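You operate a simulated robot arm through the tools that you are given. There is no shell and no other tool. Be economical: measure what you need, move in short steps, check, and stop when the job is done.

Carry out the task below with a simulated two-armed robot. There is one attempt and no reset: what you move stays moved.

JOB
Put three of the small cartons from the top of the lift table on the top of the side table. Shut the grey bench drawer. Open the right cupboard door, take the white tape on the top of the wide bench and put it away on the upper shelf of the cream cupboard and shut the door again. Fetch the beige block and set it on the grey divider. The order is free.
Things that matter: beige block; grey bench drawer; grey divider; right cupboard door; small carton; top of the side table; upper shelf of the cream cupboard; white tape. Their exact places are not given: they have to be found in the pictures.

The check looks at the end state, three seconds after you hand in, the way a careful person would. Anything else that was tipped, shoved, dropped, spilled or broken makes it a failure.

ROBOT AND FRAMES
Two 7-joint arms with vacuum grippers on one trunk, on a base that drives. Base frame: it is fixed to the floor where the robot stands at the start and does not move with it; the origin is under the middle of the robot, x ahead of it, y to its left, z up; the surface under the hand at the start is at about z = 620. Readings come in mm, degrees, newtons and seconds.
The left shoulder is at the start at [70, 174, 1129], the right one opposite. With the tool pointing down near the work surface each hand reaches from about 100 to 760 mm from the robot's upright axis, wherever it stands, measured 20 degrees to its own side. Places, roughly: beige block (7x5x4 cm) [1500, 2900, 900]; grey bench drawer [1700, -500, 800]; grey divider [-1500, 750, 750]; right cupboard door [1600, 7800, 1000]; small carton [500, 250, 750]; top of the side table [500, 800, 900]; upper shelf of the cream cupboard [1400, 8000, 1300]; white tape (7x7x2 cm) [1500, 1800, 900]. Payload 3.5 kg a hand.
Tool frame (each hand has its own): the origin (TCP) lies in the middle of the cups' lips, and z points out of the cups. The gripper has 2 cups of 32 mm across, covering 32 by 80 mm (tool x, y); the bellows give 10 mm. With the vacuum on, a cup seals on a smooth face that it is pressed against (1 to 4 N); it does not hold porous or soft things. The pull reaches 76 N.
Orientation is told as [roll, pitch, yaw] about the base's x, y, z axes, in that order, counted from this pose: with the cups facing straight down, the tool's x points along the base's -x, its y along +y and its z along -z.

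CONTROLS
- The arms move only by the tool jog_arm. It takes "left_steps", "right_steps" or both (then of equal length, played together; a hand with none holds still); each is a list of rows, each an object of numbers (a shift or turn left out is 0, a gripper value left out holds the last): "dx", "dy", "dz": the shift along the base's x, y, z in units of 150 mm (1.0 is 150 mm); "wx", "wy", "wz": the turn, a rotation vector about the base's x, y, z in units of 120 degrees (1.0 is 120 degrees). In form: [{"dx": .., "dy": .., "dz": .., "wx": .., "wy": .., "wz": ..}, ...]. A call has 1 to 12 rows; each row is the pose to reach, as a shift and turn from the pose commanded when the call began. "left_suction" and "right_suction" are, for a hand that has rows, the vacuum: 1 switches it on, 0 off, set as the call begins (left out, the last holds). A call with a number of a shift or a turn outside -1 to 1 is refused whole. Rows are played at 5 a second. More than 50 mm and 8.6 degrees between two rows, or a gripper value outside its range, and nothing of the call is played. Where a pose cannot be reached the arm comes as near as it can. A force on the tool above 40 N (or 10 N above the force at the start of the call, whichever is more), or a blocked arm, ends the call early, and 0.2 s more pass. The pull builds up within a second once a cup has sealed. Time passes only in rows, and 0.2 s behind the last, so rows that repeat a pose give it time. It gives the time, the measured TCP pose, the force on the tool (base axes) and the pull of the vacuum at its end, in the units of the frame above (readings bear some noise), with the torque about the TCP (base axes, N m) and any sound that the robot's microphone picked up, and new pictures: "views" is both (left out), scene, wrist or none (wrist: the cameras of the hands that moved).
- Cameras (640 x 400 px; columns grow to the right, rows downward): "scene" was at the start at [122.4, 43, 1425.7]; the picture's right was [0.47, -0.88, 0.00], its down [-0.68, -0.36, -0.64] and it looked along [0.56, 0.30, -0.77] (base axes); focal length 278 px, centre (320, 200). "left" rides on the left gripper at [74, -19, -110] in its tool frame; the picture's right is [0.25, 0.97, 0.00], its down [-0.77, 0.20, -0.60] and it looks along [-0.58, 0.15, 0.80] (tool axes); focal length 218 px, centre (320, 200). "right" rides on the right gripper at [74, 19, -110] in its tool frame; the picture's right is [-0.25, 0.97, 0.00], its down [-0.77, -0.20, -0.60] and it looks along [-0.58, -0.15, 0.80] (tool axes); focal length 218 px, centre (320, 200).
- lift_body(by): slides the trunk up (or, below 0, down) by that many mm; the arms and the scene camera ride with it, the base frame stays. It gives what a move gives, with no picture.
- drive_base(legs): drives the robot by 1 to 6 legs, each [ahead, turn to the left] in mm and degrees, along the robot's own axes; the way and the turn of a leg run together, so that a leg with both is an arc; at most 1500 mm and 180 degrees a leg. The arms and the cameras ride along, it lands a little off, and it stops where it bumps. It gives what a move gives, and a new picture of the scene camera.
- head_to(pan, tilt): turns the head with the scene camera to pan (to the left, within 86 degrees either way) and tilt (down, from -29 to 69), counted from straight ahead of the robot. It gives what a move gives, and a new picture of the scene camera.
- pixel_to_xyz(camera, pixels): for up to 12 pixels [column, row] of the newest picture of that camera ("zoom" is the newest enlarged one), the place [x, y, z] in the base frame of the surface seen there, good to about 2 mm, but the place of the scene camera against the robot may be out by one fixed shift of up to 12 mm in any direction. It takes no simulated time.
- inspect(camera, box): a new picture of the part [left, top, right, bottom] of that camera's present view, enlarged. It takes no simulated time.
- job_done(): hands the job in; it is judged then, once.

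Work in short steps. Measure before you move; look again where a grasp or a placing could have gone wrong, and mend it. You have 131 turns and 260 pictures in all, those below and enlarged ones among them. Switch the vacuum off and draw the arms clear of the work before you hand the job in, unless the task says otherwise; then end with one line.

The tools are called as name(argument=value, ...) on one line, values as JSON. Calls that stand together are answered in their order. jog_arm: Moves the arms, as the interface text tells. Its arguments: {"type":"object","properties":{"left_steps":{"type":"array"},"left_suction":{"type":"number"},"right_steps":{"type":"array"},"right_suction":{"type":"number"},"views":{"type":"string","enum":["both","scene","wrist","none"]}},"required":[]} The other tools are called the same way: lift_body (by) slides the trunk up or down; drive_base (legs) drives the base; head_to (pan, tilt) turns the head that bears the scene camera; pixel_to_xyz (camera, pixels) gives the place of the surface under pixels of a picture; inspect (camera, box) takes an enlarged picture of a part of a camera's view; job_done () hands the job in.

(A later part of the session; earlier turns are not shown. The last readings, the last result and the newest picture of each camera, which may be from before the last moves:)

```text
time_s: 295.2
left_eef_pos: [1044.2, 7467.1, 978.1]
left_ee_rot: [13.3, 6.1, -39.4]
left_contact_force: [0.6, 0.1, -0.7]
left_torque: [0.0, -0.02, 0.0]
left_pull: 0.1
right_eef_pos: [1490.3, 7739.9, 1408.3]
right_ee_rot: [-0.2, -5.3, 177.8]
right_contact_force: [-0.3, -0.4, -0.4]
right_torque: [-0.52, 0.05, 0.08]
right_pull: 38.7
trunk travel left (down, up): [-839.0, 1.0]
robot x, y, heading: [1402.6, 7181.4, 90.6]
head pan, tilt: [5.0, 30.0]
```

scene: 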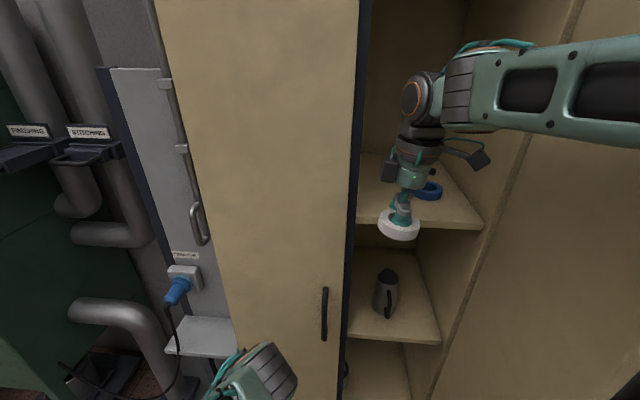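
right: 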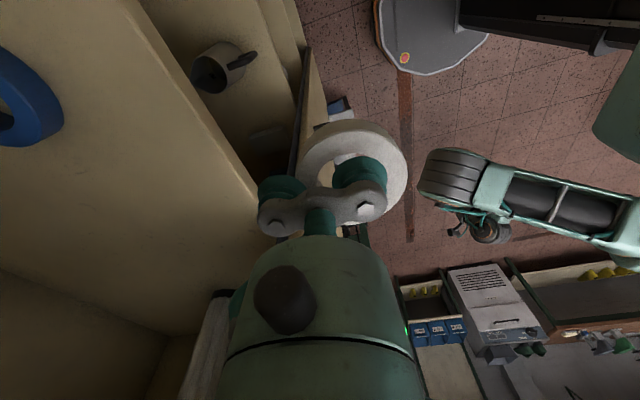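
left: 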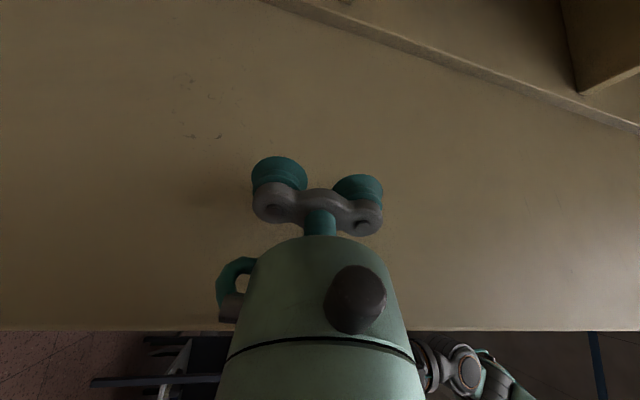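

The pitch correction should go the other way. I measure where the right forearm is relative to the open door's edge (x≈1655, y≥7510).

pixel_to_xyz(camera="scene", pixels=[[470, 90], [520, 95], [560, 100], [600, 100], [635, 130], [630, 60], [600, 250], [440, 300], [480, 215], [420, 190]])

head_to(pan=-35, tilt=15)

```text
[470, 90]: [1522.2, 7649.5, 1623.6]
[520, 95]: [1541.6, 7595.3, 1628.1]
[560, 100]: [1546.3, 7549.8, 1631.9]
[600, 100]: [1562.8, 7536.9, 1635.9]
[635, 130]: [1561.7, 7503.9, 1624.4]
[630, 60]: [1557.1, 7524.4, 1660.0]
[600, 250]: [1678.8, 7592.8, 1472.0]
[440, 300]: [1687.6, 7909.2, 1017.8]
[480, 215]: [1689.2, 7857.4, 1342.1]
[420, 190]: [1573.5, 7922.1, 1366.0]
```

```text
time_s: 296.2
left_eef_pos: [1044.3, 7467.9, 978.0]
left_ee_rot: [13.3, 6.0, -39.3]
left_contact_force: [1.1, 0.3, 0.3]
left_torque: [-0.01, 0.01, 0.02]
left_pull: 0.1
right_eef_pos: [1490.4, 7742.7, 1407.7]
right_ee_rot: [-0.2, -5.3, 177.9]
right_contact_force: [0.1, 0.4, -1.1]
right_torque: [-0.53, 0.02, 0.03]
right_pull: 37.8
trunk travel left (down, up): [-839.0, 1.0]
robot x, y, heading: [1397.1, 7184.5, 90.6]
head pan, tilt: [-35.0, 15.0]
```

scene: 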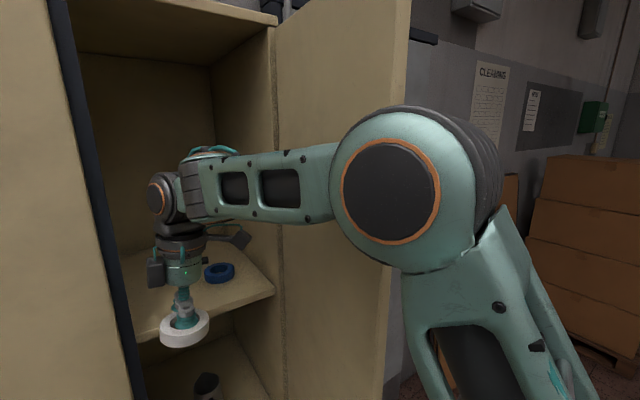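

I measure the elbow and door edge in this view.

pixel_to_xyz(camera="scene", pixels=[[390, 190], [470, 150], [490, 190], [395, 60], [390, 330], [440, 120], [300, 180], [408, 20]])

```text
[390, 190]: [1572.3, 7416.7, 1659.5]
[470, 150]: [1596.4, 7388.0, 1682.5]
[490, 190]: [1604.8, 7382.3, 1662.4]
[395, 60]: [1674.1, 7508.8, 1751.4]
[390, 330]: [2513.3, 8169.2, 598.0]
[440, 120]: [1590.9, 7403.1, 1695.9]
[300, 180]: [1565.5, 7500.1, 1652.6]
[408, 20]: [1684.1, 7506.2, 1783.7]
```

The elbow (x≈1570-1690, y≈7420) will come inward as the arm stretches. I continue 110 mm in, correcting the pitch, and look.

jog_arm(right_steps=[{"dy": 0.15, "wy": -0.012}, {"dy": 0.3, "wy": -0.024}, {"dy": 0.45, "wy": -0.036}, {"dy": 0.6, "wy": -0.044}, {"dy": 0.75, "wy": -0.044}, {"dy": 0.9, "wy": -0.044}, {"dy": 1.0, "wy": -0.044}, {"dy": 1.0, "wy": -0.044}], views="both")

```text
time_s: 298.1
left_eef_pos: [1044.1, 7466.6, 978.0]
left_ee_rot: [13.2, 6.2, -39.2]
left_contact_force: [0.1, -0.8, 0.0]
left_torque: [0.02, -0.03, -0.03]
left_pull: 0.1
right_eef_pos: [1490.6, 7880.4, 1404.7]
right_ee_rot: [-0.3, 0.1, 177.8]
right_contact_force: [0.2, -0.5, 0.2]
right_torque: [-0.54, 0.04, 0.03]
right_pull: 37.8
right hand out of reach, approached as far as the arm can: row 7, 8
trunk travel left (down, up): [-839.0, 1.0]
robot x, y, heading: [1402.1, 7181.0, 90.5]
head pan, tilt: [-35.0, 15.0]
```

scene: 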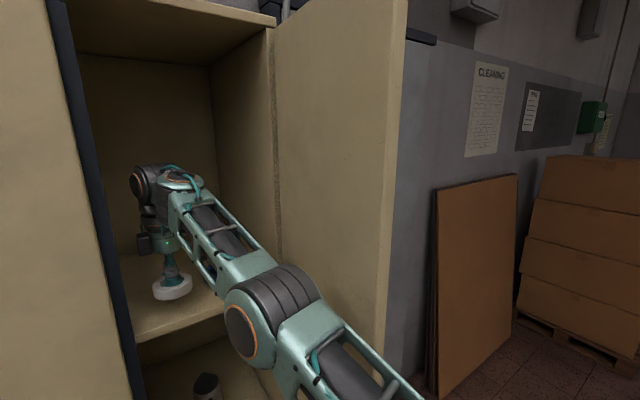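
right: 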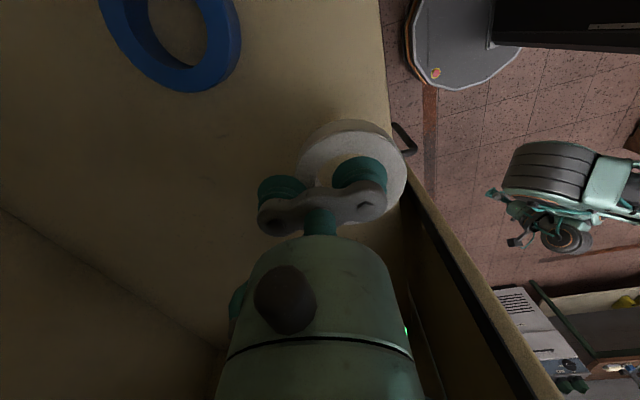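

The arm is at its limit with the ring's centre near the shelf's front edge; I drive 45 mm ahead and check the position above the shelf.

drive_base(legs=[[45, 0]])

inspect(camera="right", box=[0, 0, 640, 400])

pixel_to_xyz(camera="zoom", pixels=[[250, 120], [386, 60], [393, 120], [200, 60], [340, 150], [200, 200], [300, 100], [238, 60], [190, 90], [390, 180]])

```text
time_s: 298.9
left_eef_pos: [1043.9, 7506.6, 979.1]
left_ee_rot: [13.6, 6.3, -39.1]
left_contact_force: [0.3, -0.1, 0.1]
left_torque: [0.07, 0.04, 0.02]
left_pull: 0.0
right_eef_pos: [1490.4, 7918.5, 1410.9]
right_ee_rot: [-0.6, -0.2, 177.9]
right_contact_force: [0.3, -1.9, -0.5]
right_torque: [-0.47, 0.02, 0.02]
right_pull: 38.1
trunk travel left (down, up): [-839.0, 1.0]
robot x, y, heading: [1398.3, 7228.3, 90.8]
head pan, tilt: [-35.0, 15.0]
```

scene: 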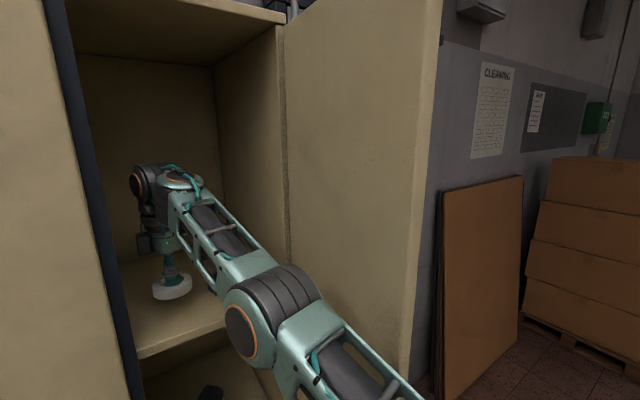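

```text
1.00 times, centred on (320, 200) of right (not enlarged: the box is as wide or as high as the picture)
```

zoom: 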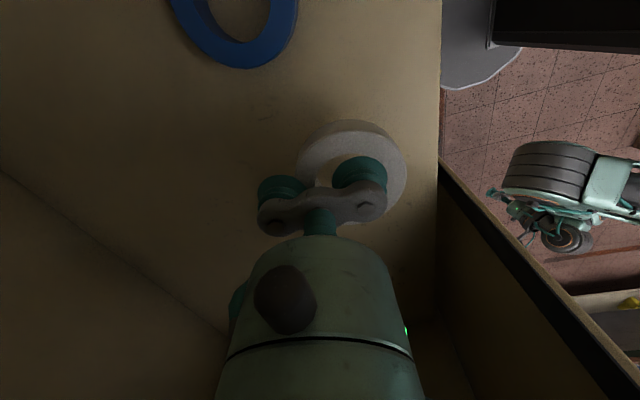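

```text
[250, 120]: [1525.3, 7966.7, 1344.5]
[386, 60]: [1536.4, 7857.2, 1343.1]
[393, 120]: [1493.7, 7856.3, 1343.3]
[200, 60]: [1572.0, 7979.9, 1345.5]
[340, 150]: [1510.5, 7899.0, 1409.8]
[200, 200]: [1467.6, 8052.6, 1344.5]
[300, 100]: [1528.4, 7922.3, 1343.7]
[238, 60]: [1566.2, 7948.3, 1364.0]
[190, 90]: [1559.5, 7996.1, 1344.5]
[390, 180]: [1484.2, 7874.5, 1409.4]
```

The shelf top is z=1344 and the ring is wholly over it, clear of the blue tape. I lower it gently.

jog_arm(right_steps=[{"dz": -0.15}, {"dz": -0.25}, {"dz": -0.29}, {"dz": -0.31}, {"dz": -0.33}, {"dz": -0.33}], views="wrist")

```text
time_s: 300.4
left_eef_pos: [1043.4, 7510.6, 977.4]
left_ee_rot: [13.4, 6.2, -39.3]
left_contact_force: [-0.4, -0.6, -0.5]
left_torque: [-0.01, 0.03, 0.01]
left_pull: 0.1
right_eef_pos: [1487.8, 7925.4, 1360.0]
right_ee_rot: [-0.6, 0.0, 177.8]
right_contact_force: [-1.1, 7.3, 29.6]
right_torque: [-0.65, -0.09, -0.01]
right_pull: 38.1
trunk travel left (down, up): [-839.0, 1.0]
robot x, y, heading: [1399.7, 7227.1, 90.5]
head pan, tilt: [-35.0, 15.0]
```

right: 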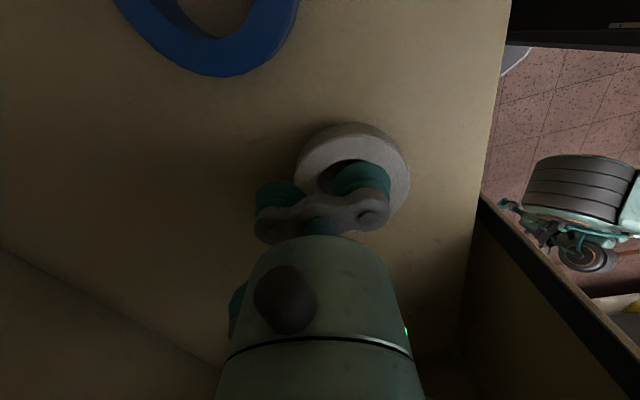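

Contact (30 N). I ease up, switch the vacuum off and lift away.

jog_arm(right_steps=[{"dz": 0.02}, {"dz": 0.03}, {"dz": 0.03}, {"dz": 0.03}, {"dz": 0.03}, {"dz": 0.06}, {"dz": 0.15}, {"dz": 0.3}, {"dz": 0.45}, {"dz": 0.45}], right_suction=0, views="wrist")

```text
time_s: 302.6
left_eef_pos: [1043.0, 7511.5, 977.0]
left_ee_rot: [13.3, 6.2, -39.3]
left_contact_force: [0.8, 0.1, 0.1]
left_torque: [-0.02, -0.03, 0.0]
left_pull: 0.0
right_eef_pos: [1492.3, 7924.6, 1416.5]
right_ee_rot: [-0.3, -0.1, 177.9]
right_contact_force: [-0.5, 0.6, 0.3]
right_torque: [0.0, 0.03, 0.0]
right_pull: 0.1
right hand out of reach, approached as far as the arm can: row 9, 10
trunk travel left (down, up): [-839.0, 1.0]
robot x, y, heading: [1401.0, 7228.9, 90.6]
head pan, tilt: [-35.0, 15.0]
```

right: 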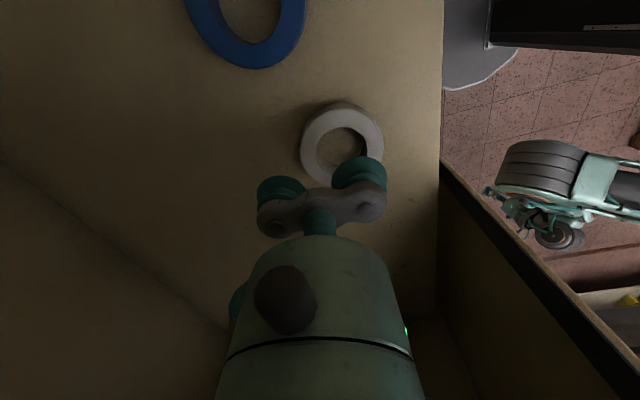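

The tape lies on the upper shelf. I back the robot out 420 mm and look at the door.

drive_base(legs=[[-420, 0]])

head_to(pan=-15, tilt=25)

```text
time_s: 305.1
left_eef_pos: [1047.7, 7095.5, 976.7]
left_ee_rot: [13.2, 6.0, -39.2]
left_contact_force: [-1.5, -0.5, -0.5]
left_torque: [-0.03, 0.03, 0.01]
left_pull: 0.0
right_eef_pos: [1494.5, 7505.6, 1415.7]
right_ee_rot: [-0.2, -0.1, 177.9]
right_contact_force: [-0.2, -0.1, 1.2]
right_torque: [0.01, -0.01, 0.0]
right_pull: 0.2
trunk travel left (down, up): [-839.0, 1.0]
robot x, y, heading: [1407.2, 6809.0, 90.6]
head pan, tilt: [-35.0, 15.0]
```

scene: 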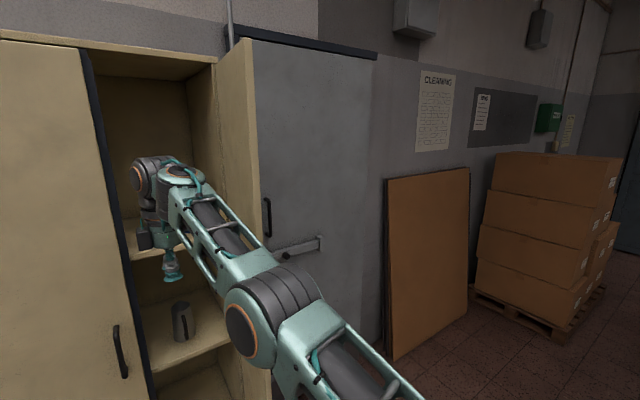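

```text
time_s: 305.9
left_eef_pos: [1046.9, 7093.5, 977.1]
left_ee_rot: [13.2, 6.0, -39.3]
left_contact_force: [0.3, 0.0, -1.2]
left_torque: [0.01, 0.0, 0.0]
left_pull: 0.0
right_eef_pos: [1495.4, 7504.8, 1417.3]
right_ee_rot: [-0.4, -0.1, 177.9]
right_contact_force: [-0.6, 0.0, 0.2]
right_torque: [0.0, 0.01, 0.02]
right_pull: 0.1
trunk travel left (down, up): [-839.0, 1.0]
robot x, y, heading: [1404.4, 6811.4, 90.6]
head pan, tilt: [-15.0, 25.0]
```

scene: 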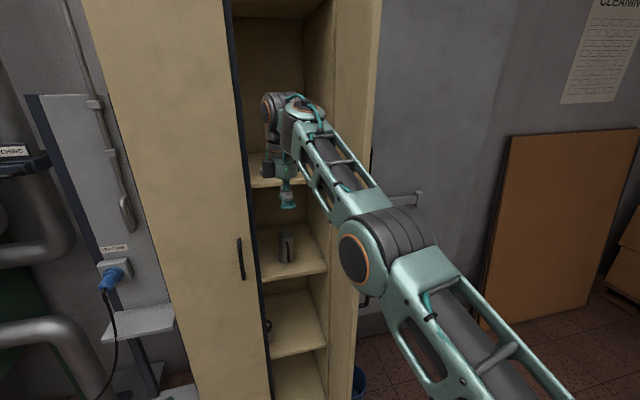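

I back up, shift the robot right to x≈1750 and forward, so the right hand ends up outside the open door for pushing it shut.

drive_base(legs=[[-200, 0], [0, -60], [400, 0], [0, 60], [50, 0]])

```text
time_s: 315.4
left_eef_pos: [1372.5, 7134.6, 980.4]
left_ee_rot: [13.6, 6.5, -37.0]
left_contact_force: [0.3, -0.3, 0.4]
left_torque: [0.02, 0.01, 0.01]
left_pull: 0.1
right_eef_pos: [1806.4, 7556.4, 1426.4]
right_ee_rot: [-1.0, -0.1, 179.8]
right_contact_force: [0.5, -2.3, -1.4]
right_torque: [0.06, 0.04, -0.03]
right_pull: 0.0
trunk travel left (down, up): [-839.0, 1.0]
robot x, y, heading: [1742.1, 6869.5, 92.4]
head pan, tilt: [-15.0, 25.0]
```

scene: 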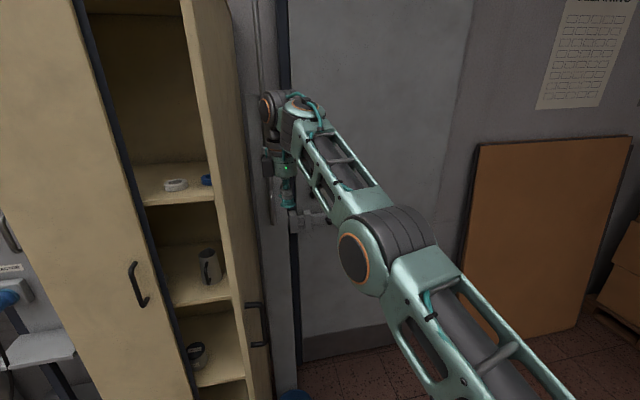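

The hand is outside the door. I sweep it to -x to swing the door shut.

jog_arm(right_steps=[{"dx": -0.2}, {"dx": -0.4}, {"dx": -0.6}, {"dx": -0.8}, {"dx": -1.0}, {"dx": -1.0}], views="none")

jog_arm(right_steps=[{"dx": -0.2}, {"dx": -0.4}, {"dx": -0.6}, {"dx": -0.8}, {"dx": -1.0}, {"dx": -1.0}], views="both")

```text
time_s: 316.8
left_eef_pos: [1373.8, 7141.4, 977.8]
left_ee_rot: [13.4, 6.1, -37.2]
left_contact_force: [1.0, 0.1, 0.5]
left_torque: [0.01, 0.0, 0.01]
left_pull: 0.0
right_eef_pos: [1700.5, 7533.2, 1409.0]
right_ee_rot: [-0.6, 0.0, 179.9]
right_contact_force: [-0.1, -1.0, -0.6]
right_torque: [0.0, 0.01, 0.01]
right_pull: 0.1
right hand out of reach, approached as far as the arm can: row 1, 2, 3, 4, 5, 6
trunk travel left (down, up): [-839.0, 1.0]
robot x, y, heading: [1739.4, 6870.3, 92.6]
head pan, tilt: [-15.0, 25.0]
```

```text
time_s: 318.2
left_eef_pos: [1373.9, 7142.1, 977.9]
left_ee_rot: [13.3, 6.2, -37.2]
left_contact_force: [0.0, 0.3, -0.6]
left_torque: [0.01, 0.03, -0.03]
left_pull: 0.0
right_eef_pos: [1651.7, 7508.9, 1401.4]
right_ee_rot: [-0.6, -0.1, 179.9]
right_contact_force: [-0.5, -0.9, -1.0]
right_torque: [-0.03, 0.01, 0.01]
right_pull: 0.1
right hand out of reach, approached as far as the arm can: row 1, 2, 3, 4, 5, 6
trunk travel left (down, up): [-839.0, 1.0]
robot x, y, heading: [1742.7, 6870.2, 92.7]
head pan, tilt: [-15.0, 25.0]
```

scene: 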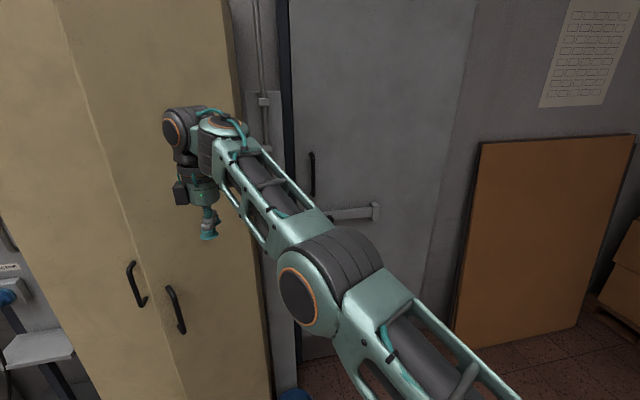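
right: 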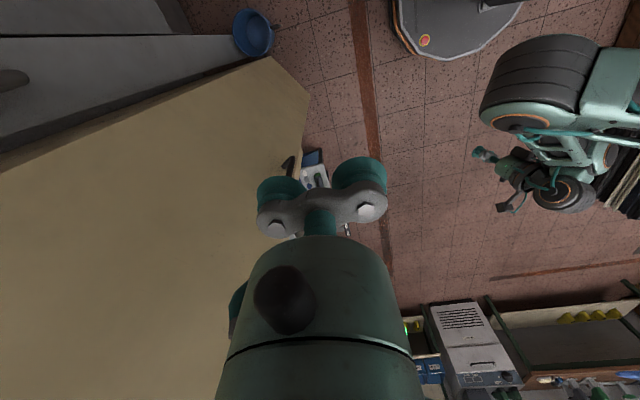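

The door swung most of the way. I measure how far it stands open.

pixel_to_xyz(camera="scene", pixels=[[90, 120], [110, 190], [150, 330], [230, 60], [160, 250], [180, 310], [100, 250], [60, 150], [125, 200]])

```text
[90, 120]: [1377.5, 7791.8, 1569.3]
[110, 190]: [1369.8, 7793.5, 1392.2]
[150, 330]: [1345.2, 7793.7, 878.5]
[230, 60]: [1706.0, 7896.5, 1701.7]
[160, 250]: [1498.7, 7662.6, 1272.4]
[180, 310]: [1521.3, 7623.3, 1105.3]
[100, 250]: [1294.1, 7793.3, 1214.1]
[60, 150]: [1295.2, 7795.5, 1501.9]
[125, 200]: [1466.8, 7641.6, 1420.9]
```

It stands ~35° open (free edge near (1465,7640)). I turn the base 12° left so the hand is at x≈1520 and push to +y.

drive_base(legs=[[0, 12]])

jog_arm(right_steps=[{"dy": 0.2}, {"dy": 0.4}, {"dy": 0.6}, {"dy": 0.8}, {"dy": 1.0}, {"dy": 1.0}], views="none")

jog_arm(right_steps=[{"dy": 0.1}, {"dy": 0.2}, {"dy": 0.3}, {"dy": 0.4}, {"dy": 0.5}, {"dy": 0.6}, {"dy": 0.7}, {"dy": 0.8}, {"dy": 0.9}, {"dy": 1.0}], views="both")

```text
time_s: 319.4
left_eef_pos: [1325.1, 7058.8, 977.7]
left_ee_rot: [13.3, 6.0, -25.0]
left_contact_force: [1.1, -0.3, -0.5]
left_torque: [0.02, -0.03, -0.01]
left_pull: 0.1
right_eef_pos: [1519.8, 7476.5, 1401.8]
right_ee_rot: [-0.4, -0.3, -168.0]
right_contact_force: [0.2, 0.0, -0.2]
right_torque: [0.0, 0.0, -0.03]
right_pull: 0.0
trunk travel left (down, up): [-839.0, 1.0]
robot x, y, heading: [1739.9, 6872.2, 104.5]
head pan, tilt: [-15.0, 25.0]
```

scene: 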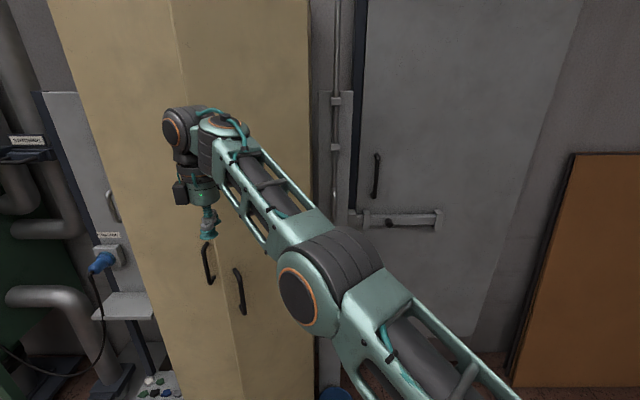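

```text
time_s: 320.8
left_eef_pos: [1324.8, 7059.3, 977.5]
left_ee_rot: [13.4, 6.1, -25.0]
left_contact_force: [-0.3, 0.3, 0.5]
left_torque: [0.01, -0.04, 0.04]
left_pull: 0.0
right_eef_pos: [1564.6, 7520.6, 1389.7]
right_ee_rot: [-0.5, -0.1, -168.0]
right_contact_force: [0.1, -0.6, -0.7]
right_torque: [0.03, 0.0, 0.0]
right_pull: 0.0
right hand out of reach, approached as far as the arm can: row 1, 2, 3, 4, 5, 6
trunk travel left (down, up): [-839.0, 1.0]
robot x, y, heading: [1740.0, 6873.3, 104.8]
head pan, tilt: [-15.0, 25.0]
```

```text
time_s: 323.0
left_eef_pos: [1324.7, 7058.3, 978.4]
left_ee_rot: [13.3, 6.0, -25.0]
left_contact_force: [0.2, 0.4, 0.7]
left_torque: [-0.02, -0.01, -0.03]
left_pull: 0.0
right_eef_pos: [1596.5, 7560.7, 1347.0]
right_ee_rot: [-0.7, -0.1, -168.0]
right_contact_force: [0.5, 0.3, -0.6]
right_torque: [0.0, 0.0, -0.01]
right_pull: 0.1
right hand out of reach, approached as far as the arm can: row 1, 2, 3, 4, 5, 6, 7, 8, 9, 10
trunk travel left (down, up): [-839.0, 1.0]
robot x, y, heading: [1742.8, 6869.2, 104.8]
head pan, tilt: [-15.0, 25.0]
```

scene: 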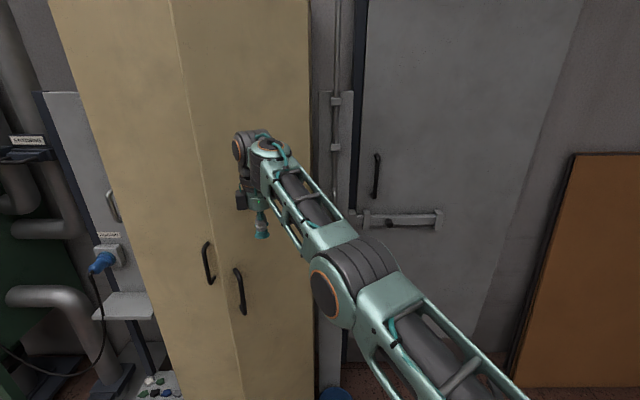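
right: 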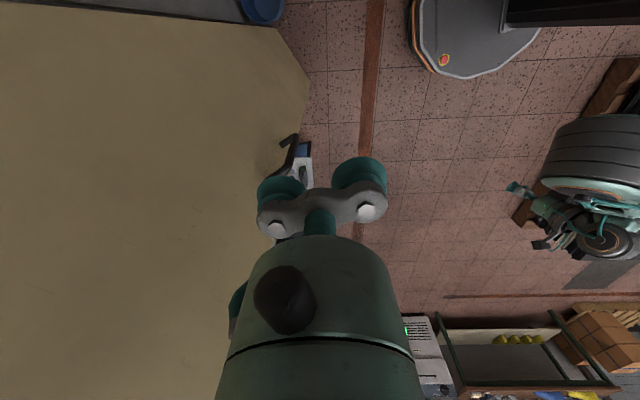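

The arm is at full stretch, so I let the base do it: drive 150 mm ahead with the hand pushing the door.

drive_base(legs=[[140, 0]])

pixel_to_xyz(camera="scene", pixels=[[200, 150], [220, 300], [150, 150], [260, 330], [300, 200]])

```text
time_s: 324.3
left_eef_pos: [1291.6, 7192.7, 978.2]
left_ee_rot: [13.4, 6.2, -25.1]
left_contact_force: [-0.3, -0.1, 0.2]
left_torque: [0.03, 0.02, -0.02]
left_pull: 0.2
right_eef_pos: [1565.0, 7694.5, 1349.5]
right_ee_rot: [-0.8, -0.1, -168.2]
right_contact_force: [0.2, -0.5, 0.4]
right_torque: [0.02, -0.02, 0.01]
right_pull: 0.0
trunk travel left (down, up): [-839.0, 1.0]
robot x, y, heading: [1703.4, 7006.6, 104.9]
head pan, tilt: [-15.0, 25.0]
```

scene: 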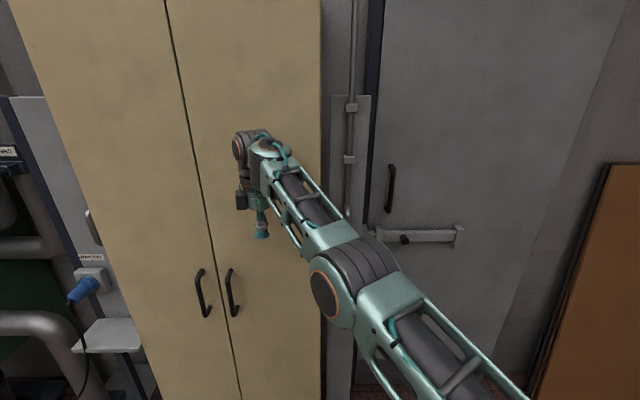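

```text
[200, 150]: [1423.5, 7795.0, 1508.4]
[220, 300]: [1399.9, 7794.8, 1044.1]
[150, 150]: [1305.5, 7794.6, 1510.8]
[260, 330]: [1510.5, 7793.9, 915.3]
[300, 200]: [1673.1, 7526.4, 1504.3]
```

The door is flush with the left one (y≈7794 both): shut. I back off, draw the right hand in, and drive back down the aisle to the beige block.

drive_base(legs=[[-500, 0]])

jog_arm(right_steps=[{"dx": 0.05, "dy": -0.25}, {"dx": 0.1, "dy": -0.5}, {"dx": 0.15, "dy": -0.75}, {"dx": 0.2, "dy": -1.0}, {"dx": 0.2, "dy": -1.0}], views="none")

jog_arm(right_steps=[{"dx": 0.15, "dy": -0.25}, {"dx": 0.3, "dy": -0.5}, {"dx": 0.45, "dy": -0.75}, {"dx": 0.6, "dy": -1.0}, {"dx": 0.6, "dy": -1.0}], views="scene")

```text
time_s: 327.2
left_eef_pos: [1414.1, 6721.1, 978.0]
left_ee_rot: [13.4, 6.1, -25.7]
left_contact_force: [0.2, -0.6, 0.6]
left_torque: [-0.01, 0.01, -0.02]
left_pull: 0.1
right_eef_pos: [1693.0, 7219.7, 1346.1]
right_ee_rot: [-0.5, -0.2, -168.8]
right_contact_force: [0.0, -0.3, -0.3]
right_torque: [0.04, -0.01, 0.02]
right_pull: 0.1
trunk travel left (down, up): [-839.0, 1.0]
robot x, y, heading: [1826.4, 6529.2, 103.8]
head pan, tilt: [-15.0, 25.0]
```

scene: 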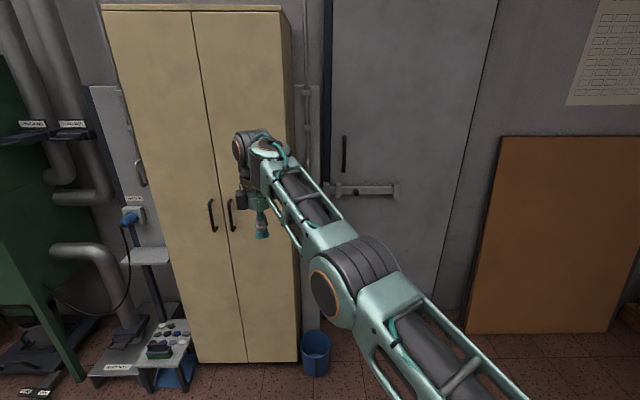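

```text
time_s: 327.6
left_eef_pos: [1416.5, 6719.4, 979.5]
left_ee_rot: [13.2, 6.3, -25.6]
left_contact_force: [0.3, 0.4, 0.0]
left_torque: [-0.03, -0.01, 0.03]
left_pull: 0.1
right_eef_pos: [1700.6, 7196.8, 1345.3]
right_ee_rot: [2.8, -2.6, -169.5]
right_contact_force: [-33.1, 57.9, -92.6]
right_torque: [-7.51, 3.33, 4.7]
right_pull: 0.2
trunk travel left (down, up): [-839.0, 1.0]
robot x, y, heading: [1828.8, 6527.6, 104.1]
head pan, tilt: [-15.0, 25.0]
stopped in row 2 (right hand): the force on the tool passed its limit at 304 N (the readings are from after the stop); the commanded pose is now the measured one
```

```text
time_s: 327.9
left_eef_pos: [1411.8, 6718.7, 977.0]
left_ee_rot: [13.4, 6.1, -25.6]
left_contact_force: [0.1, 0.3, 0.6]
left_torque: [0.04, -0.02, 0.01]
left_pull: 0.1
right_eef_pos: [1697.5, 7191.5, 1345.2]
right_ee_rot: [2.7, -2.3, -167.6]
right_contact_force: [-16.2, 35.6, -53.5]
right_torque: [-4.48, 2.34, 2.81]
right_pull: 0.0
trunk travel left (down, up): [-839.0, 1.0]
robot x, y, heading: [1823.9, 6521.9, 103.9]
head pan, tilt: [-15.0, 25.0]
stopped in row 1 (right hand): the force on the tool passed its limit at 269 N (the readings are from after the stop); the commanded pose is now the measured one
```

scene: 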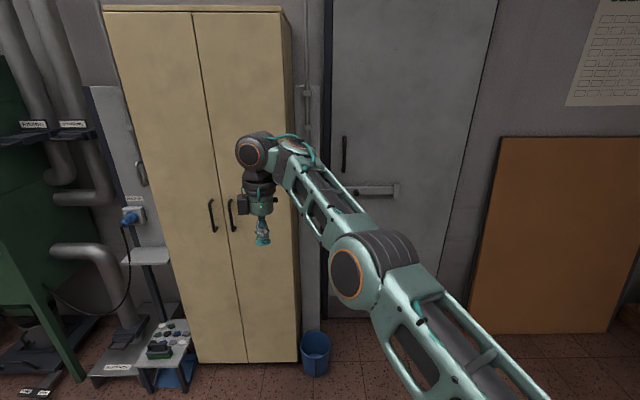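

The right hand's camera mount touches its own forearm, as the left did. I relieve it by turning the tool's yaw by +30°, then draw in.

jog_arm(right_steps=[{"wz": 0.04}, {"wz": 0.09}, {"wz": 0.14}, {"wz": 0.2}, {"wz": 0.26}, {"wz": 0.32}, {"wz": 0.32}], views="none")

jog_arm(right_steps=[{"dx": 0.1, "dy": -0.25}, {"dx": 0.2, "dy": -0.5}, {"dx": 0.35, "dy": -0.75}, {"dx": 0.5, "dy": -1.0}, {"dx": 0.5, "dy": -1.0}], views="scene")

```text
time_s: 329.5
left_eef_pos: [1414.6, 6720.1, 978.1]
left_ee_rot: [13.3, 6.1, -25.5]
left_contact_force: [-1.2, 0.6, -0.8]
left_torque: [-0.01, 0.03, -0.01]
left_pull: 0.1
right_eef_pos: [1699.9, 7191.7, 1346.5]
right_ee_rot: [2.8, -2.2, -129.4]
right_contact_force: [0.3, -0.4, -0.3]
right_torque: [0.01, -0.01, -0.01]
right_pull: 0.0
trunk travel left (down, up): [-839.0, 1.0]
robot x, y, heading: [1824.6, 6523.9, 104.0]
head pan, tilt: [-15.0, 25.0]
```

```text
time_s: 330.7
left_eef_pos: [1413.4, 6720.7, 976.5]
left_ee_rot: [13.3, 5.9, -25.5]
left_contact_force: [-1.1, 0.2, 0.2]
left_torque: [0.0, 0.01, -0.01]
left_pull: 0.1
right_eef_pos: [1784.0, 7050.6, 1353.0]
right_ee_rot: [1.3, -4.6, -131.0]
right_contact_force: [0.1, -0.6, -0.6]
right_torque: [0.0, -0.02, 0.01]
right_pull: 0.1
trunk travel left (down, up): [-839.0, 1.0]
robot x, y, heading: [1826.7, 6527.7, 103.9]
head pan, tilt: [-15.0, 25.0]
```

scene: 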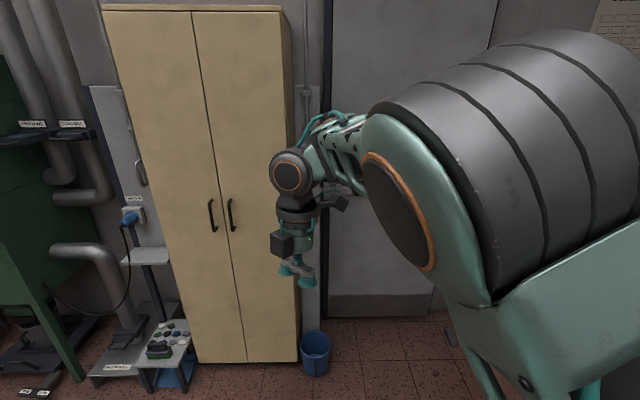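

The right arm is back elbow-up. I turn its yaw back and draw it in further, then drive down to the block.

jog_arm(right_steps=[{"wz": -0.07, "dx": 0.05}, {"wz": -0.14, "dx": 0.1}, {"wz": -0.21, "dx": 0.15, "dy": -0.05}, {"wz": -0.28, "dx": 0.2, "dy": -0.1}, {"wz": -0.35, "dx": 0.25, "dy": -0.15}, {"wz": -0.42, "dx": 0.3, "dy": -0.2}, {"wz": -0.49, "dx": 0.35, "dy": -0.25}, {"wz": -0.56, "dx": 0.4, "dy": -0.3}, {"wz": -0.63, "dx": 0.5, "dy": -0.4}, {"wz": -0.7, "dx": 0.6, "dy": -0.5}, {"wz": -0.77, "dx": 0.6, "dy": -0.5}, {"wz": -0.84, "dx": 0.6, "dy": -0.5}], views="none")

drive_base(legs=[[0, 174], [1400, 0], [1400, 0], [960, 0], [0, -98]])

head_to(pan=-5, tilt=45)

```text
time_s: 333.3
left_eef_pos: [1413.7, 6718.2, 978.8]
left_ee_rot: [13.5, 6.0, -25.6]
left_contact_force: [-0.3, 0.9, 0.5]
left_torque: [0.0, 0.0, 0.0]
left_pull: 0.1
right_eef_pos: [1862.9, 6991.2, 1348.5]
right_ee_rot: [4.9, -3.5, 129.3]
right_contact_force: [-0.3, 0.0, -0.1]
right_torque: [0.02, -0.01, 0.0]
right_pull: 0.1
right hand out of reach, approached as far as the arm can: row 10, 11, 12
trunk travel left (down, up): [-839.0, 1.0]
robot x, y, heading: [1831.8, 6527.4, 104.3]
head pan, tilt: [-15.0, 25.0]
```

```text
time_s: 362.5
left_eef_pos: [1977.2, 2484.3, 978.4]
left_ee_rot: [13.4, 6.0, 47.7]
left_contact_force: [0.3, 0.0, 0.2]
left_torque: [-0.02, 0.02, 0.0]
left_pull: 0.0
right_eef_pos: [1845.2, 2997.7, 1345.6]
right_ee_rot: [5.1, -3.1, -157.5]
right_contact_force: [-0.3, -0.1, -0.1]
right_torque: [-0.02, -0.04, -0.04]
right_pull: 0.0
trunk travel left (down, up): [-839.0, 1.0]
robot x, y, heading: [2283.8, 2828.3, 177.2]
head pan, tilt: [-15.0, 25.0]
```

scene: 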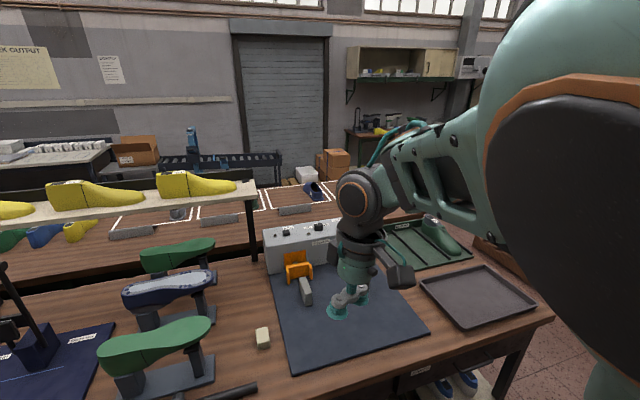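

```text
time_s: 363.3
left_eef_pos: [1976.8, 2485.8, 977.6]
left_ee_rot: [13.3, 6.1, 47.7]
left_contact_force: [-1.1, 0.0, 0.4]
left_torque: [-0.01, 0.02, 0.0]
left_pull: 0.0
right_eef_pos: [1845.9, 2997.7, 1345.2]
right_ee_rot: [5.3, -3.2, -157.6]
right_contact_force: [0.2, 0.1, 0.1]
right_torque: [-0.02, 0.02, -0.01]
right_pull: 0.0
trunk travel left (down, up): [-839.0, 1.0]
robot x, y, heading: [2280.5, 2827.2, 177.4]
head pan, tilt: [-5.0, 45.0]
```

scene: 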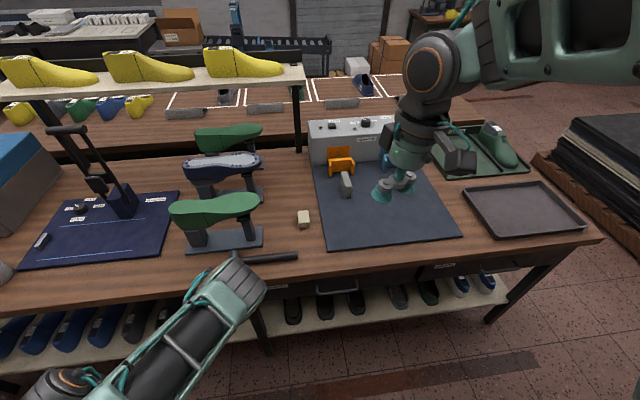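

The beige block is at (304,219), between the green shoe and the mat, hammer in front. I measure it.

inspect(camera="scene", box=[260, 190, 350, 270])

pixel_to_xyz(camera="scene", pixels=[[298, 212], [308, 212], [299, 222], [310, 222], [303, 217], [270, 258], [250, 240], [320, 245], [253, 207]])

```text
5.00 times, centred on (305, 230) of scene
```

zoom: 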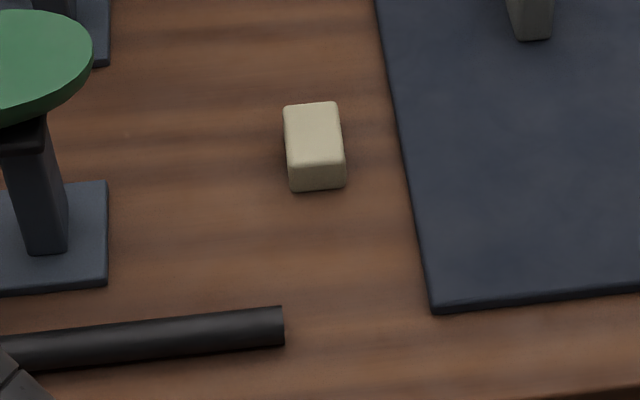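

```text
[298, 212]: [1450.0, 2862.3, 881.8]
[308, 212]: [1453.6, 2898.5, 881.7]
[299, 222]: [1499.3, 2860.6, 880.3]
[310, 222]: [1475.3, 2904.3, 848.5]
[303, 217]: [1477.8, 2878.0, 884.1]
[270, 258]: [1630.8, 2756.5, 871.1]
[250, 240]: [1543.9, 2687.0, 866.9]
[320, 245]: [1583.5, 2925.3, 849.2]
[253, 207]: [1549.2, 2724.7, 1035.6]
```

Block centre (1478,2880), top z≈884; 70 mm along x. I'll use one cup on its centre. I check where the left elbow is before driving closer.

pixel_to_xyz(camera="scene", pixels=[[245, 275], [235, 290], [210, 310], [255, 290], [180, 330], [60, 385]])

drive_base(legs=[[100, 0]])

```text
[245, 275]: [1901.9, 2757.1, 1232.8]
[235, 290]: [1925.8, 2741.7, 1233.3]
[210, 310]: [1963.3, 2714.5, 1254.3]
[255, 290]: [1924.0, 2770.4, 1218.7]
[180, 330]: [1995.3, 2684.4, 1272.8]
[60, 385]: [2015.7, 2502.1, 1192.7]
```

```text
time_s: 364.5
left_eef_pos: [1878.9, 2489.0, 978.2]
left_ee_rot: [13.4, 6.2, 47.7]
left_contact_force: [0.0, -0.1, 0.1]
left_torque: [0.02, -0.02, 0.0]
left_pull: 0.0
right_eef_pos: [1748.2, 3002.1, 1347.2]
right_ee_rot: [5.4, -3.4, -157.5]
right_contact_force: [0.1, -0.8, 0.3]
right_torque: [-0.01, 0.04, 0.02]
right_pull: 0.0
trunk travel left (down, up): [-839.0, 1.0]
robot x, y, heading: [2179.0, 2831.7, 177.2]
head pan, tilt: [-5.0, 45.0]
```

scene: 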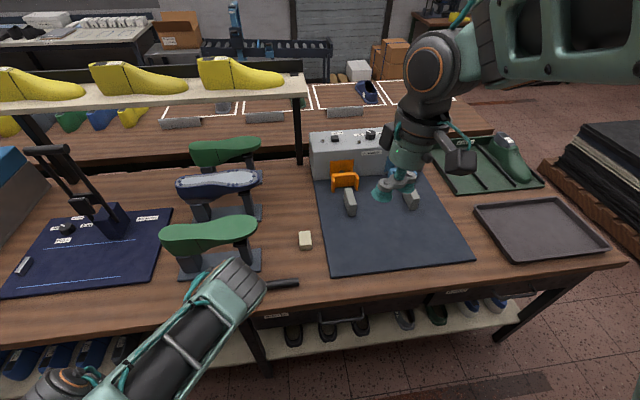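

The left elbow clears the bench. I drive 40 mm more, level the right tool, and bring it towards the block.

drive_base(legs=[[40, 0]])

jog_arm(right_steps=[{"dx": -0.2, "dy": -0.1, "wx": 0.02}, {"dx": -0.4, "dy": -0.2, "wx": 0.04, "wy": -0.004}, {"dx": -0.6, "dy": -0.3, "wx": 0.051, "wy": -0.008}, {"dx": -0.8, "dy": -0.45, "wx": 0.051, "wy": -0.008}, {"dx": -1.0, "dy": -0.6, "wx": 0.051, "wy": -0.008}, {"dx": -1.0, "dy": -0.6, "wx": 0.051, "wy": -0.008}], views="none")

lift_body(by=-300)

inspect(camera="right", box=[0, 0, 640, 400])

```text
time_s: 365.4
left_eef_pos: [1842.6, 2492.3, 980.7]
left_ee_rot: [13.5, 6.4, 47.7]
left_contact_force: [0.9, 0.3, 0.0]
left_torque: [-0.03, 0.03, 0.0]
left_pull: 0.0
right_eef_pos: [1711.5, 3004.2, 1348.7]
right_ee_rot: [5.3, -3.6, -157.5]
right_contact_force: [1.7, 0.3, 0.2]
right_torque: [0.02, 0.07, -0.04]
right_pull: 0.0
trunk travel left (down, up): [-839.0, 1.0]
robot x, y, heading: [2136.9, 2834.8, 177.5]
head pan, tilt: [-5.0, 45.0]
```

scene: 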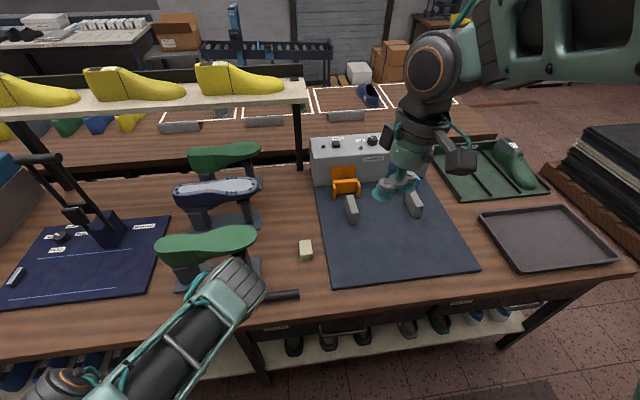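

```text
time_s: 366.8
left_eef_pos: [1838.3, 2492.3, 978.6]
left_ee_rot: [13.3, 6.1, 47.7]
left_contact_force: [-0.5, 0.1, -1.1]
left_torque: [-0.01, 0.03, 0.01]
left_pull: 0.0
right_eef_pos: [1555.1, 2914.0, 1346.0]
right_ee_rot: [0.0, -0.1, -157.5]
right_contact_force: [0.5, 1.1, -0.2]
right_torque: [0.0, 0.03, 0.03]
right_pull: 0.1
trunk travel left (down, up): [-839.0, 1.0]
robot x, y, heading: [2140.8, 2832.2, 177.3]
head pan, tilt: [-5.0, 45.0]
```

```text
time_s: 369.8
left_eef_pos: [1838.3, 2491.7, 678.4]
left_ee_rot: [13.3, 6.1, 47.6]
left_contact_force: [0.5, 0.2, -0.4]
left_torque: [-0.03, -0.01, -0.01]
left_pull: 0.0
right_eef_pos: [1554.0, 2913.1, 1045.9]
right_ee_rot: [0.0, -0.2, -157.5]
right_contact_force: [-0.3, 0.1, -0.4]
right_torque: [0.0, 0.0, -0.01]
right_pull: 0.0
trunk travel left (down, up): [-539.0, 301.0]
robot x, y, heading: [2143.4, 2831.5, 177.3]
head pan, tilt: [-5.0, 45.0]
```

```text
1.00 times, centred on (320, 200) of right (not enlarged: the box is as wide or as high as the picture)
```

zoom: 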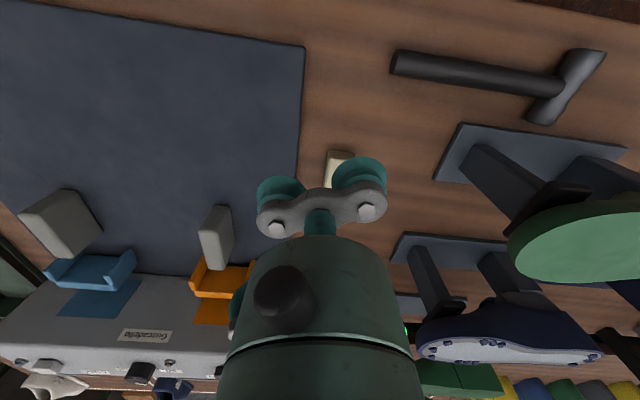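

Level now; the block shows at (338,160). I move closer over it and view again.

jog_arm(right_steps=[{"dx": -0.1, "dz": -0.15}, {"dx": -0.2, "dz": -0.3}, {"dx": -0.3, "dz": -0.45}, {"dx": -0.3, "dz": -0.5}, {"dx": -0.3, "dz": -0.5}], views="wrist")

```text
time_s: 371.0
left_eef_pos: [1838.0, 2491.0, 678.9]
left_ee_rot: [13.3, 6.0, 47.7]
left_contact_force: [0.0, -0.1, -0.5]
left_torque: [0.0, 0.02, 0.03]
left_pull: 0.1
right_eef_pos: [1508.9, 2914.6, 970.1]
right_ee_rot: [0.1, 0.0, -157.5]
right_contact_force: [-0.9, -0.5, 0.3]
right_torque: [-0.02, 0.01, 0.01]
right_pull: 0.0
trunk travel left (down, up): [-539.0, 301.0]
robot x, y, heading: [2136.9, 2831.5, 177.5]
head pan, tilt: [-5.0, 45.0]
```

right: 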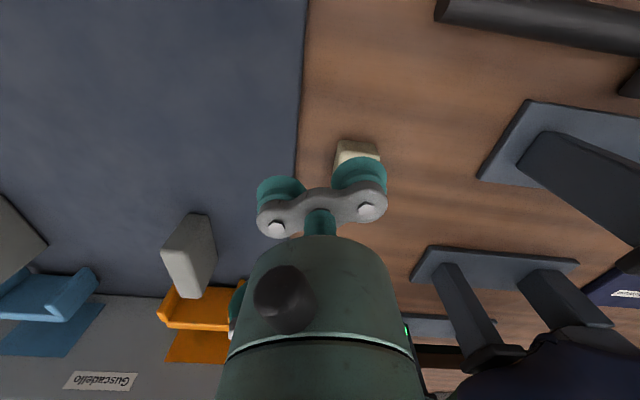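

inspect(camera="right", box=[310, 120, 410, 200])

pixel_to_xyz(camera="right", pixels=[[340, 145], [378, 148], [377, 156], [339, 152], [336, 162], [335, 168], [358, 153], [337, 157]])

```text
5.00 times, centred on (360, 160) of right
```

zoom: 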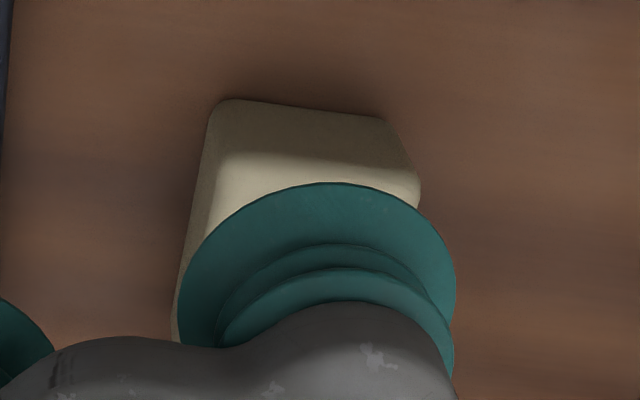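

```text
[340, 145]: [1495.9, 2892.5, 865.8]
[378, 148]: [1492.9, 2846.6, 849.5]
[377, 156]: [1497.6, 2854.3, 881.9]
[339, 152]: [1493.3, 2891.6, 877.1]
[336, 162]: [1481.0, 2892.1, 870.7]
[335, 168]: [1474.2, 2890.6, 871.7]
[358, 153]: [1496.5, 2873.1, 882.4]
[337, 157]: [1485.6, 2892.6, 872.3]
```

Block: near face x≈1498, y≈2850-2895, so centre about (1463,2872), top z≈884. I put the one cup on its centre and press with vacuum.

jog_arm(right_steps=[{"dx": -0.2, "dy": -0.07}, {"dx": -0.367, "dy": -0.137}, {"dx": -0.367, "dy": -0.137, "dz": -0.3}, {"dx": -0.367, "dy": -0.137, "dz": -0.5}, {"dx": -0.367, "dy": -0.137, "dz": -0.57}, {"dx": -0.367, "dy": -0.137, "dz": -0.6}, {"dx": -0.367, "dy": -0.137, "dz": -0.61}, {"dx": -0.367, "dy": -0.137, "dz": -0.61}, {"dx": -0.367, "dy": -0.137, "dz": -0.61}, {"dx": -0.367, "dy": -0.137, "dz": -0.61}], right_suction=1, views="wrist")

```text
time_s: 373.2
left_eef_pos: [1837.7, 2490.9, 679.3]
left_ee_rot: [13.4, 6.1, 47.8]
left_contact_force: [0.9, 0.5, -0.5]
left_torque: [0.04, -0.02, 0.03]
left_pull: 0.0
right_eef_pos: [1454.2, 2892.7, 881.8]
right_ee_rot: [0.0, -0.3, -157.5]
right_contact_force: [-14.7, -0.4, 26.0]
right_torque: [-1.18, -0.64, -0.23]
right_pull: 38.3
trunk travel left (down, up): [-539.0, 301.0]
robot x, y, heading: [2141.1, 2829.1, 177.4]
head pan, tilt: [-5.0, 45.0]
```

right: 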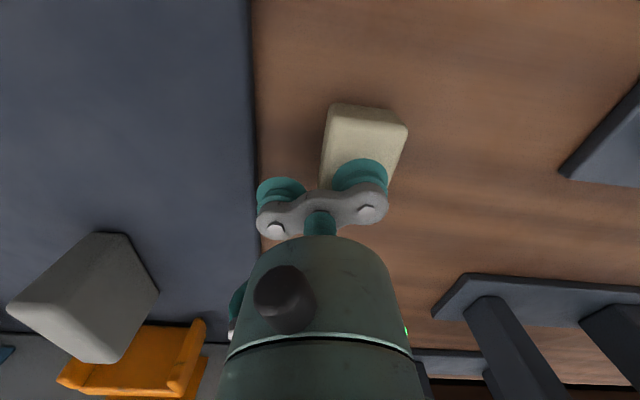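

Sealed (38 N). I lift the block, raise the trunk and draw the hand in.

jog_arm(right_steps=[{"dz": 0.1}, {"dz": 0.4}, {"dz": 0.7}, {"dz": 1.0}, {"dz": 1.0}], views="none")

lift_body(by=250)

jog_arm(right_steps=[{"dx": 0.25, "dy": 0.1}, {"dx": 0.5, "dy": 0.2}, {"dx": 0.75, "dy": 0.3}, {"dx": 1.0, "dy": 0.4}, {"dx": 1.0, "dy": 0.4}], views="none")

jog_arm(right_steps=[{"dx": 0.25, "dy": 0.15}, {"dx": 0.5, "dy": 0.3}, {"dx": 0.7, "dy": 0.45}, {"dx": 0.7, "dy": 0.45}], views="both")

```text
time_s: 374.4
left_eef_pos: [1837.3, 2491.8, 677.0]
left_ee_rot: [13.2, 6.2, 47.8]
left_contact_force: [0.0, 0.8, -0.2]
left_torque: [-0.04, 0.01, 0.0]
left_pull: 0.0
right_eef_pos: [1455.0, 2891.0, 1029.2]
right_ee_rot: [0.1, 0.1, -157.5]
right_contact_force: [0.5, 0.3, -1.5]
right_torque: [-0.84, -0.35, -0.03]
right_pull: 37.9
trunk travel left (down, up): [-539.0, 301.0]
robot x, y, heading: [2142.9, 2831.9, 177.4]
head pan, tilt: [-5.0, 45.0]
```

```text
time_s: 376.9
left_eef_pos: [1836.6, 2492.0, 927.6]
left_ee_rot: [13.2, 6.2, 47.7]
left_contact_force: [0.5, 0.5, -0.3]
left_torque: [-0.01, 0.0, -0.02]
left_pull: 0.1
right_eef_pos: [1454.5, 2891.6, 1279.9]
right_ee_rot: [0.1, -0.1, -157.4]
right_contact_force: [-0.6, 0.6, -0.5]
right_torque: [-0.85, -0.33, 0.02]
right_pull: 37.9
trunk travel left (down, up): [-789.0, 51.0]
robot x, y, heading: [2141.3, 2831.6, 177.3]
head pan, tilt: [-5.0, 45.0]
```

```text
time_s: 378.1
left_eef_pos: [1837.1, 2491.9, 927.4]
left_ee_rot: [13.3, 6.0, 47.7]
left_contact_force: [-0.4, -0.1, -0.3]
left_torque: [-0.05, 0.0, 0.0]
left_pull: 0.0
right_eef_pos: [1604.2, 2950.8, 1277.7]
right_ee_rot: [0.1, -0.1, -157.3]
right_contact_force: [0.6, 0.8, -0.9]
right_torque: [-0.78, -0.36, -0.04]
right_pull: 37.9
trunk travel left (down, up): [-789.0, 51.0]
robot x, y, heading: [2144.4, 2827.0, 177.3]
head pan, tilt: [-5.0, 45.0]
```

```text
time_s: 379.1
left_eef_pos: [1837.3, 2492.3, 927.8]
left_ee_rot: [13.3, 6.1, 47.6]
left_contact_force: [-0.5, 0.0, -0.7]
left_torque: [0.0, 0.03, -0.02]
left_pull: 0.1
right_eef_pos: [1709.3, 3016.3, 1280.9]
right_ee_rot: [0.0, -0.1, -157.4]
right_contact_force: [-0.2, 0.2, 0.1]
right_torque: [-0.82, -0.32, -0.02]
right_pull: 38.4
trunk travel left (down, up): [-789.0, 51.0]
robot x, y, heading: [2142.8, 2831.1, 177.2]
head pan, tilt: [-5.0, 45.0]
```

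scene: 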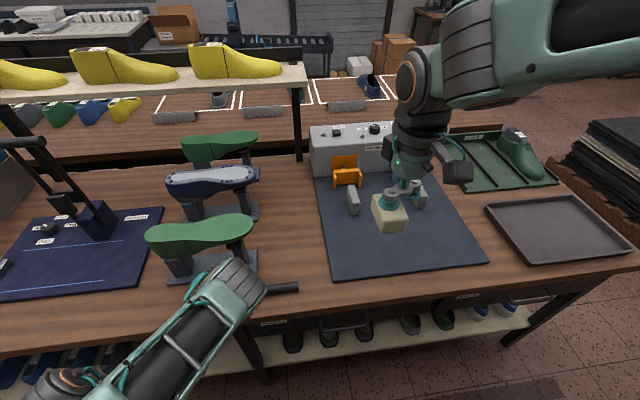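
right: 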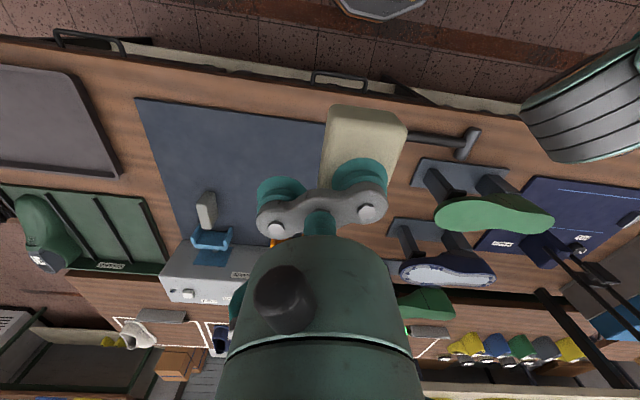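

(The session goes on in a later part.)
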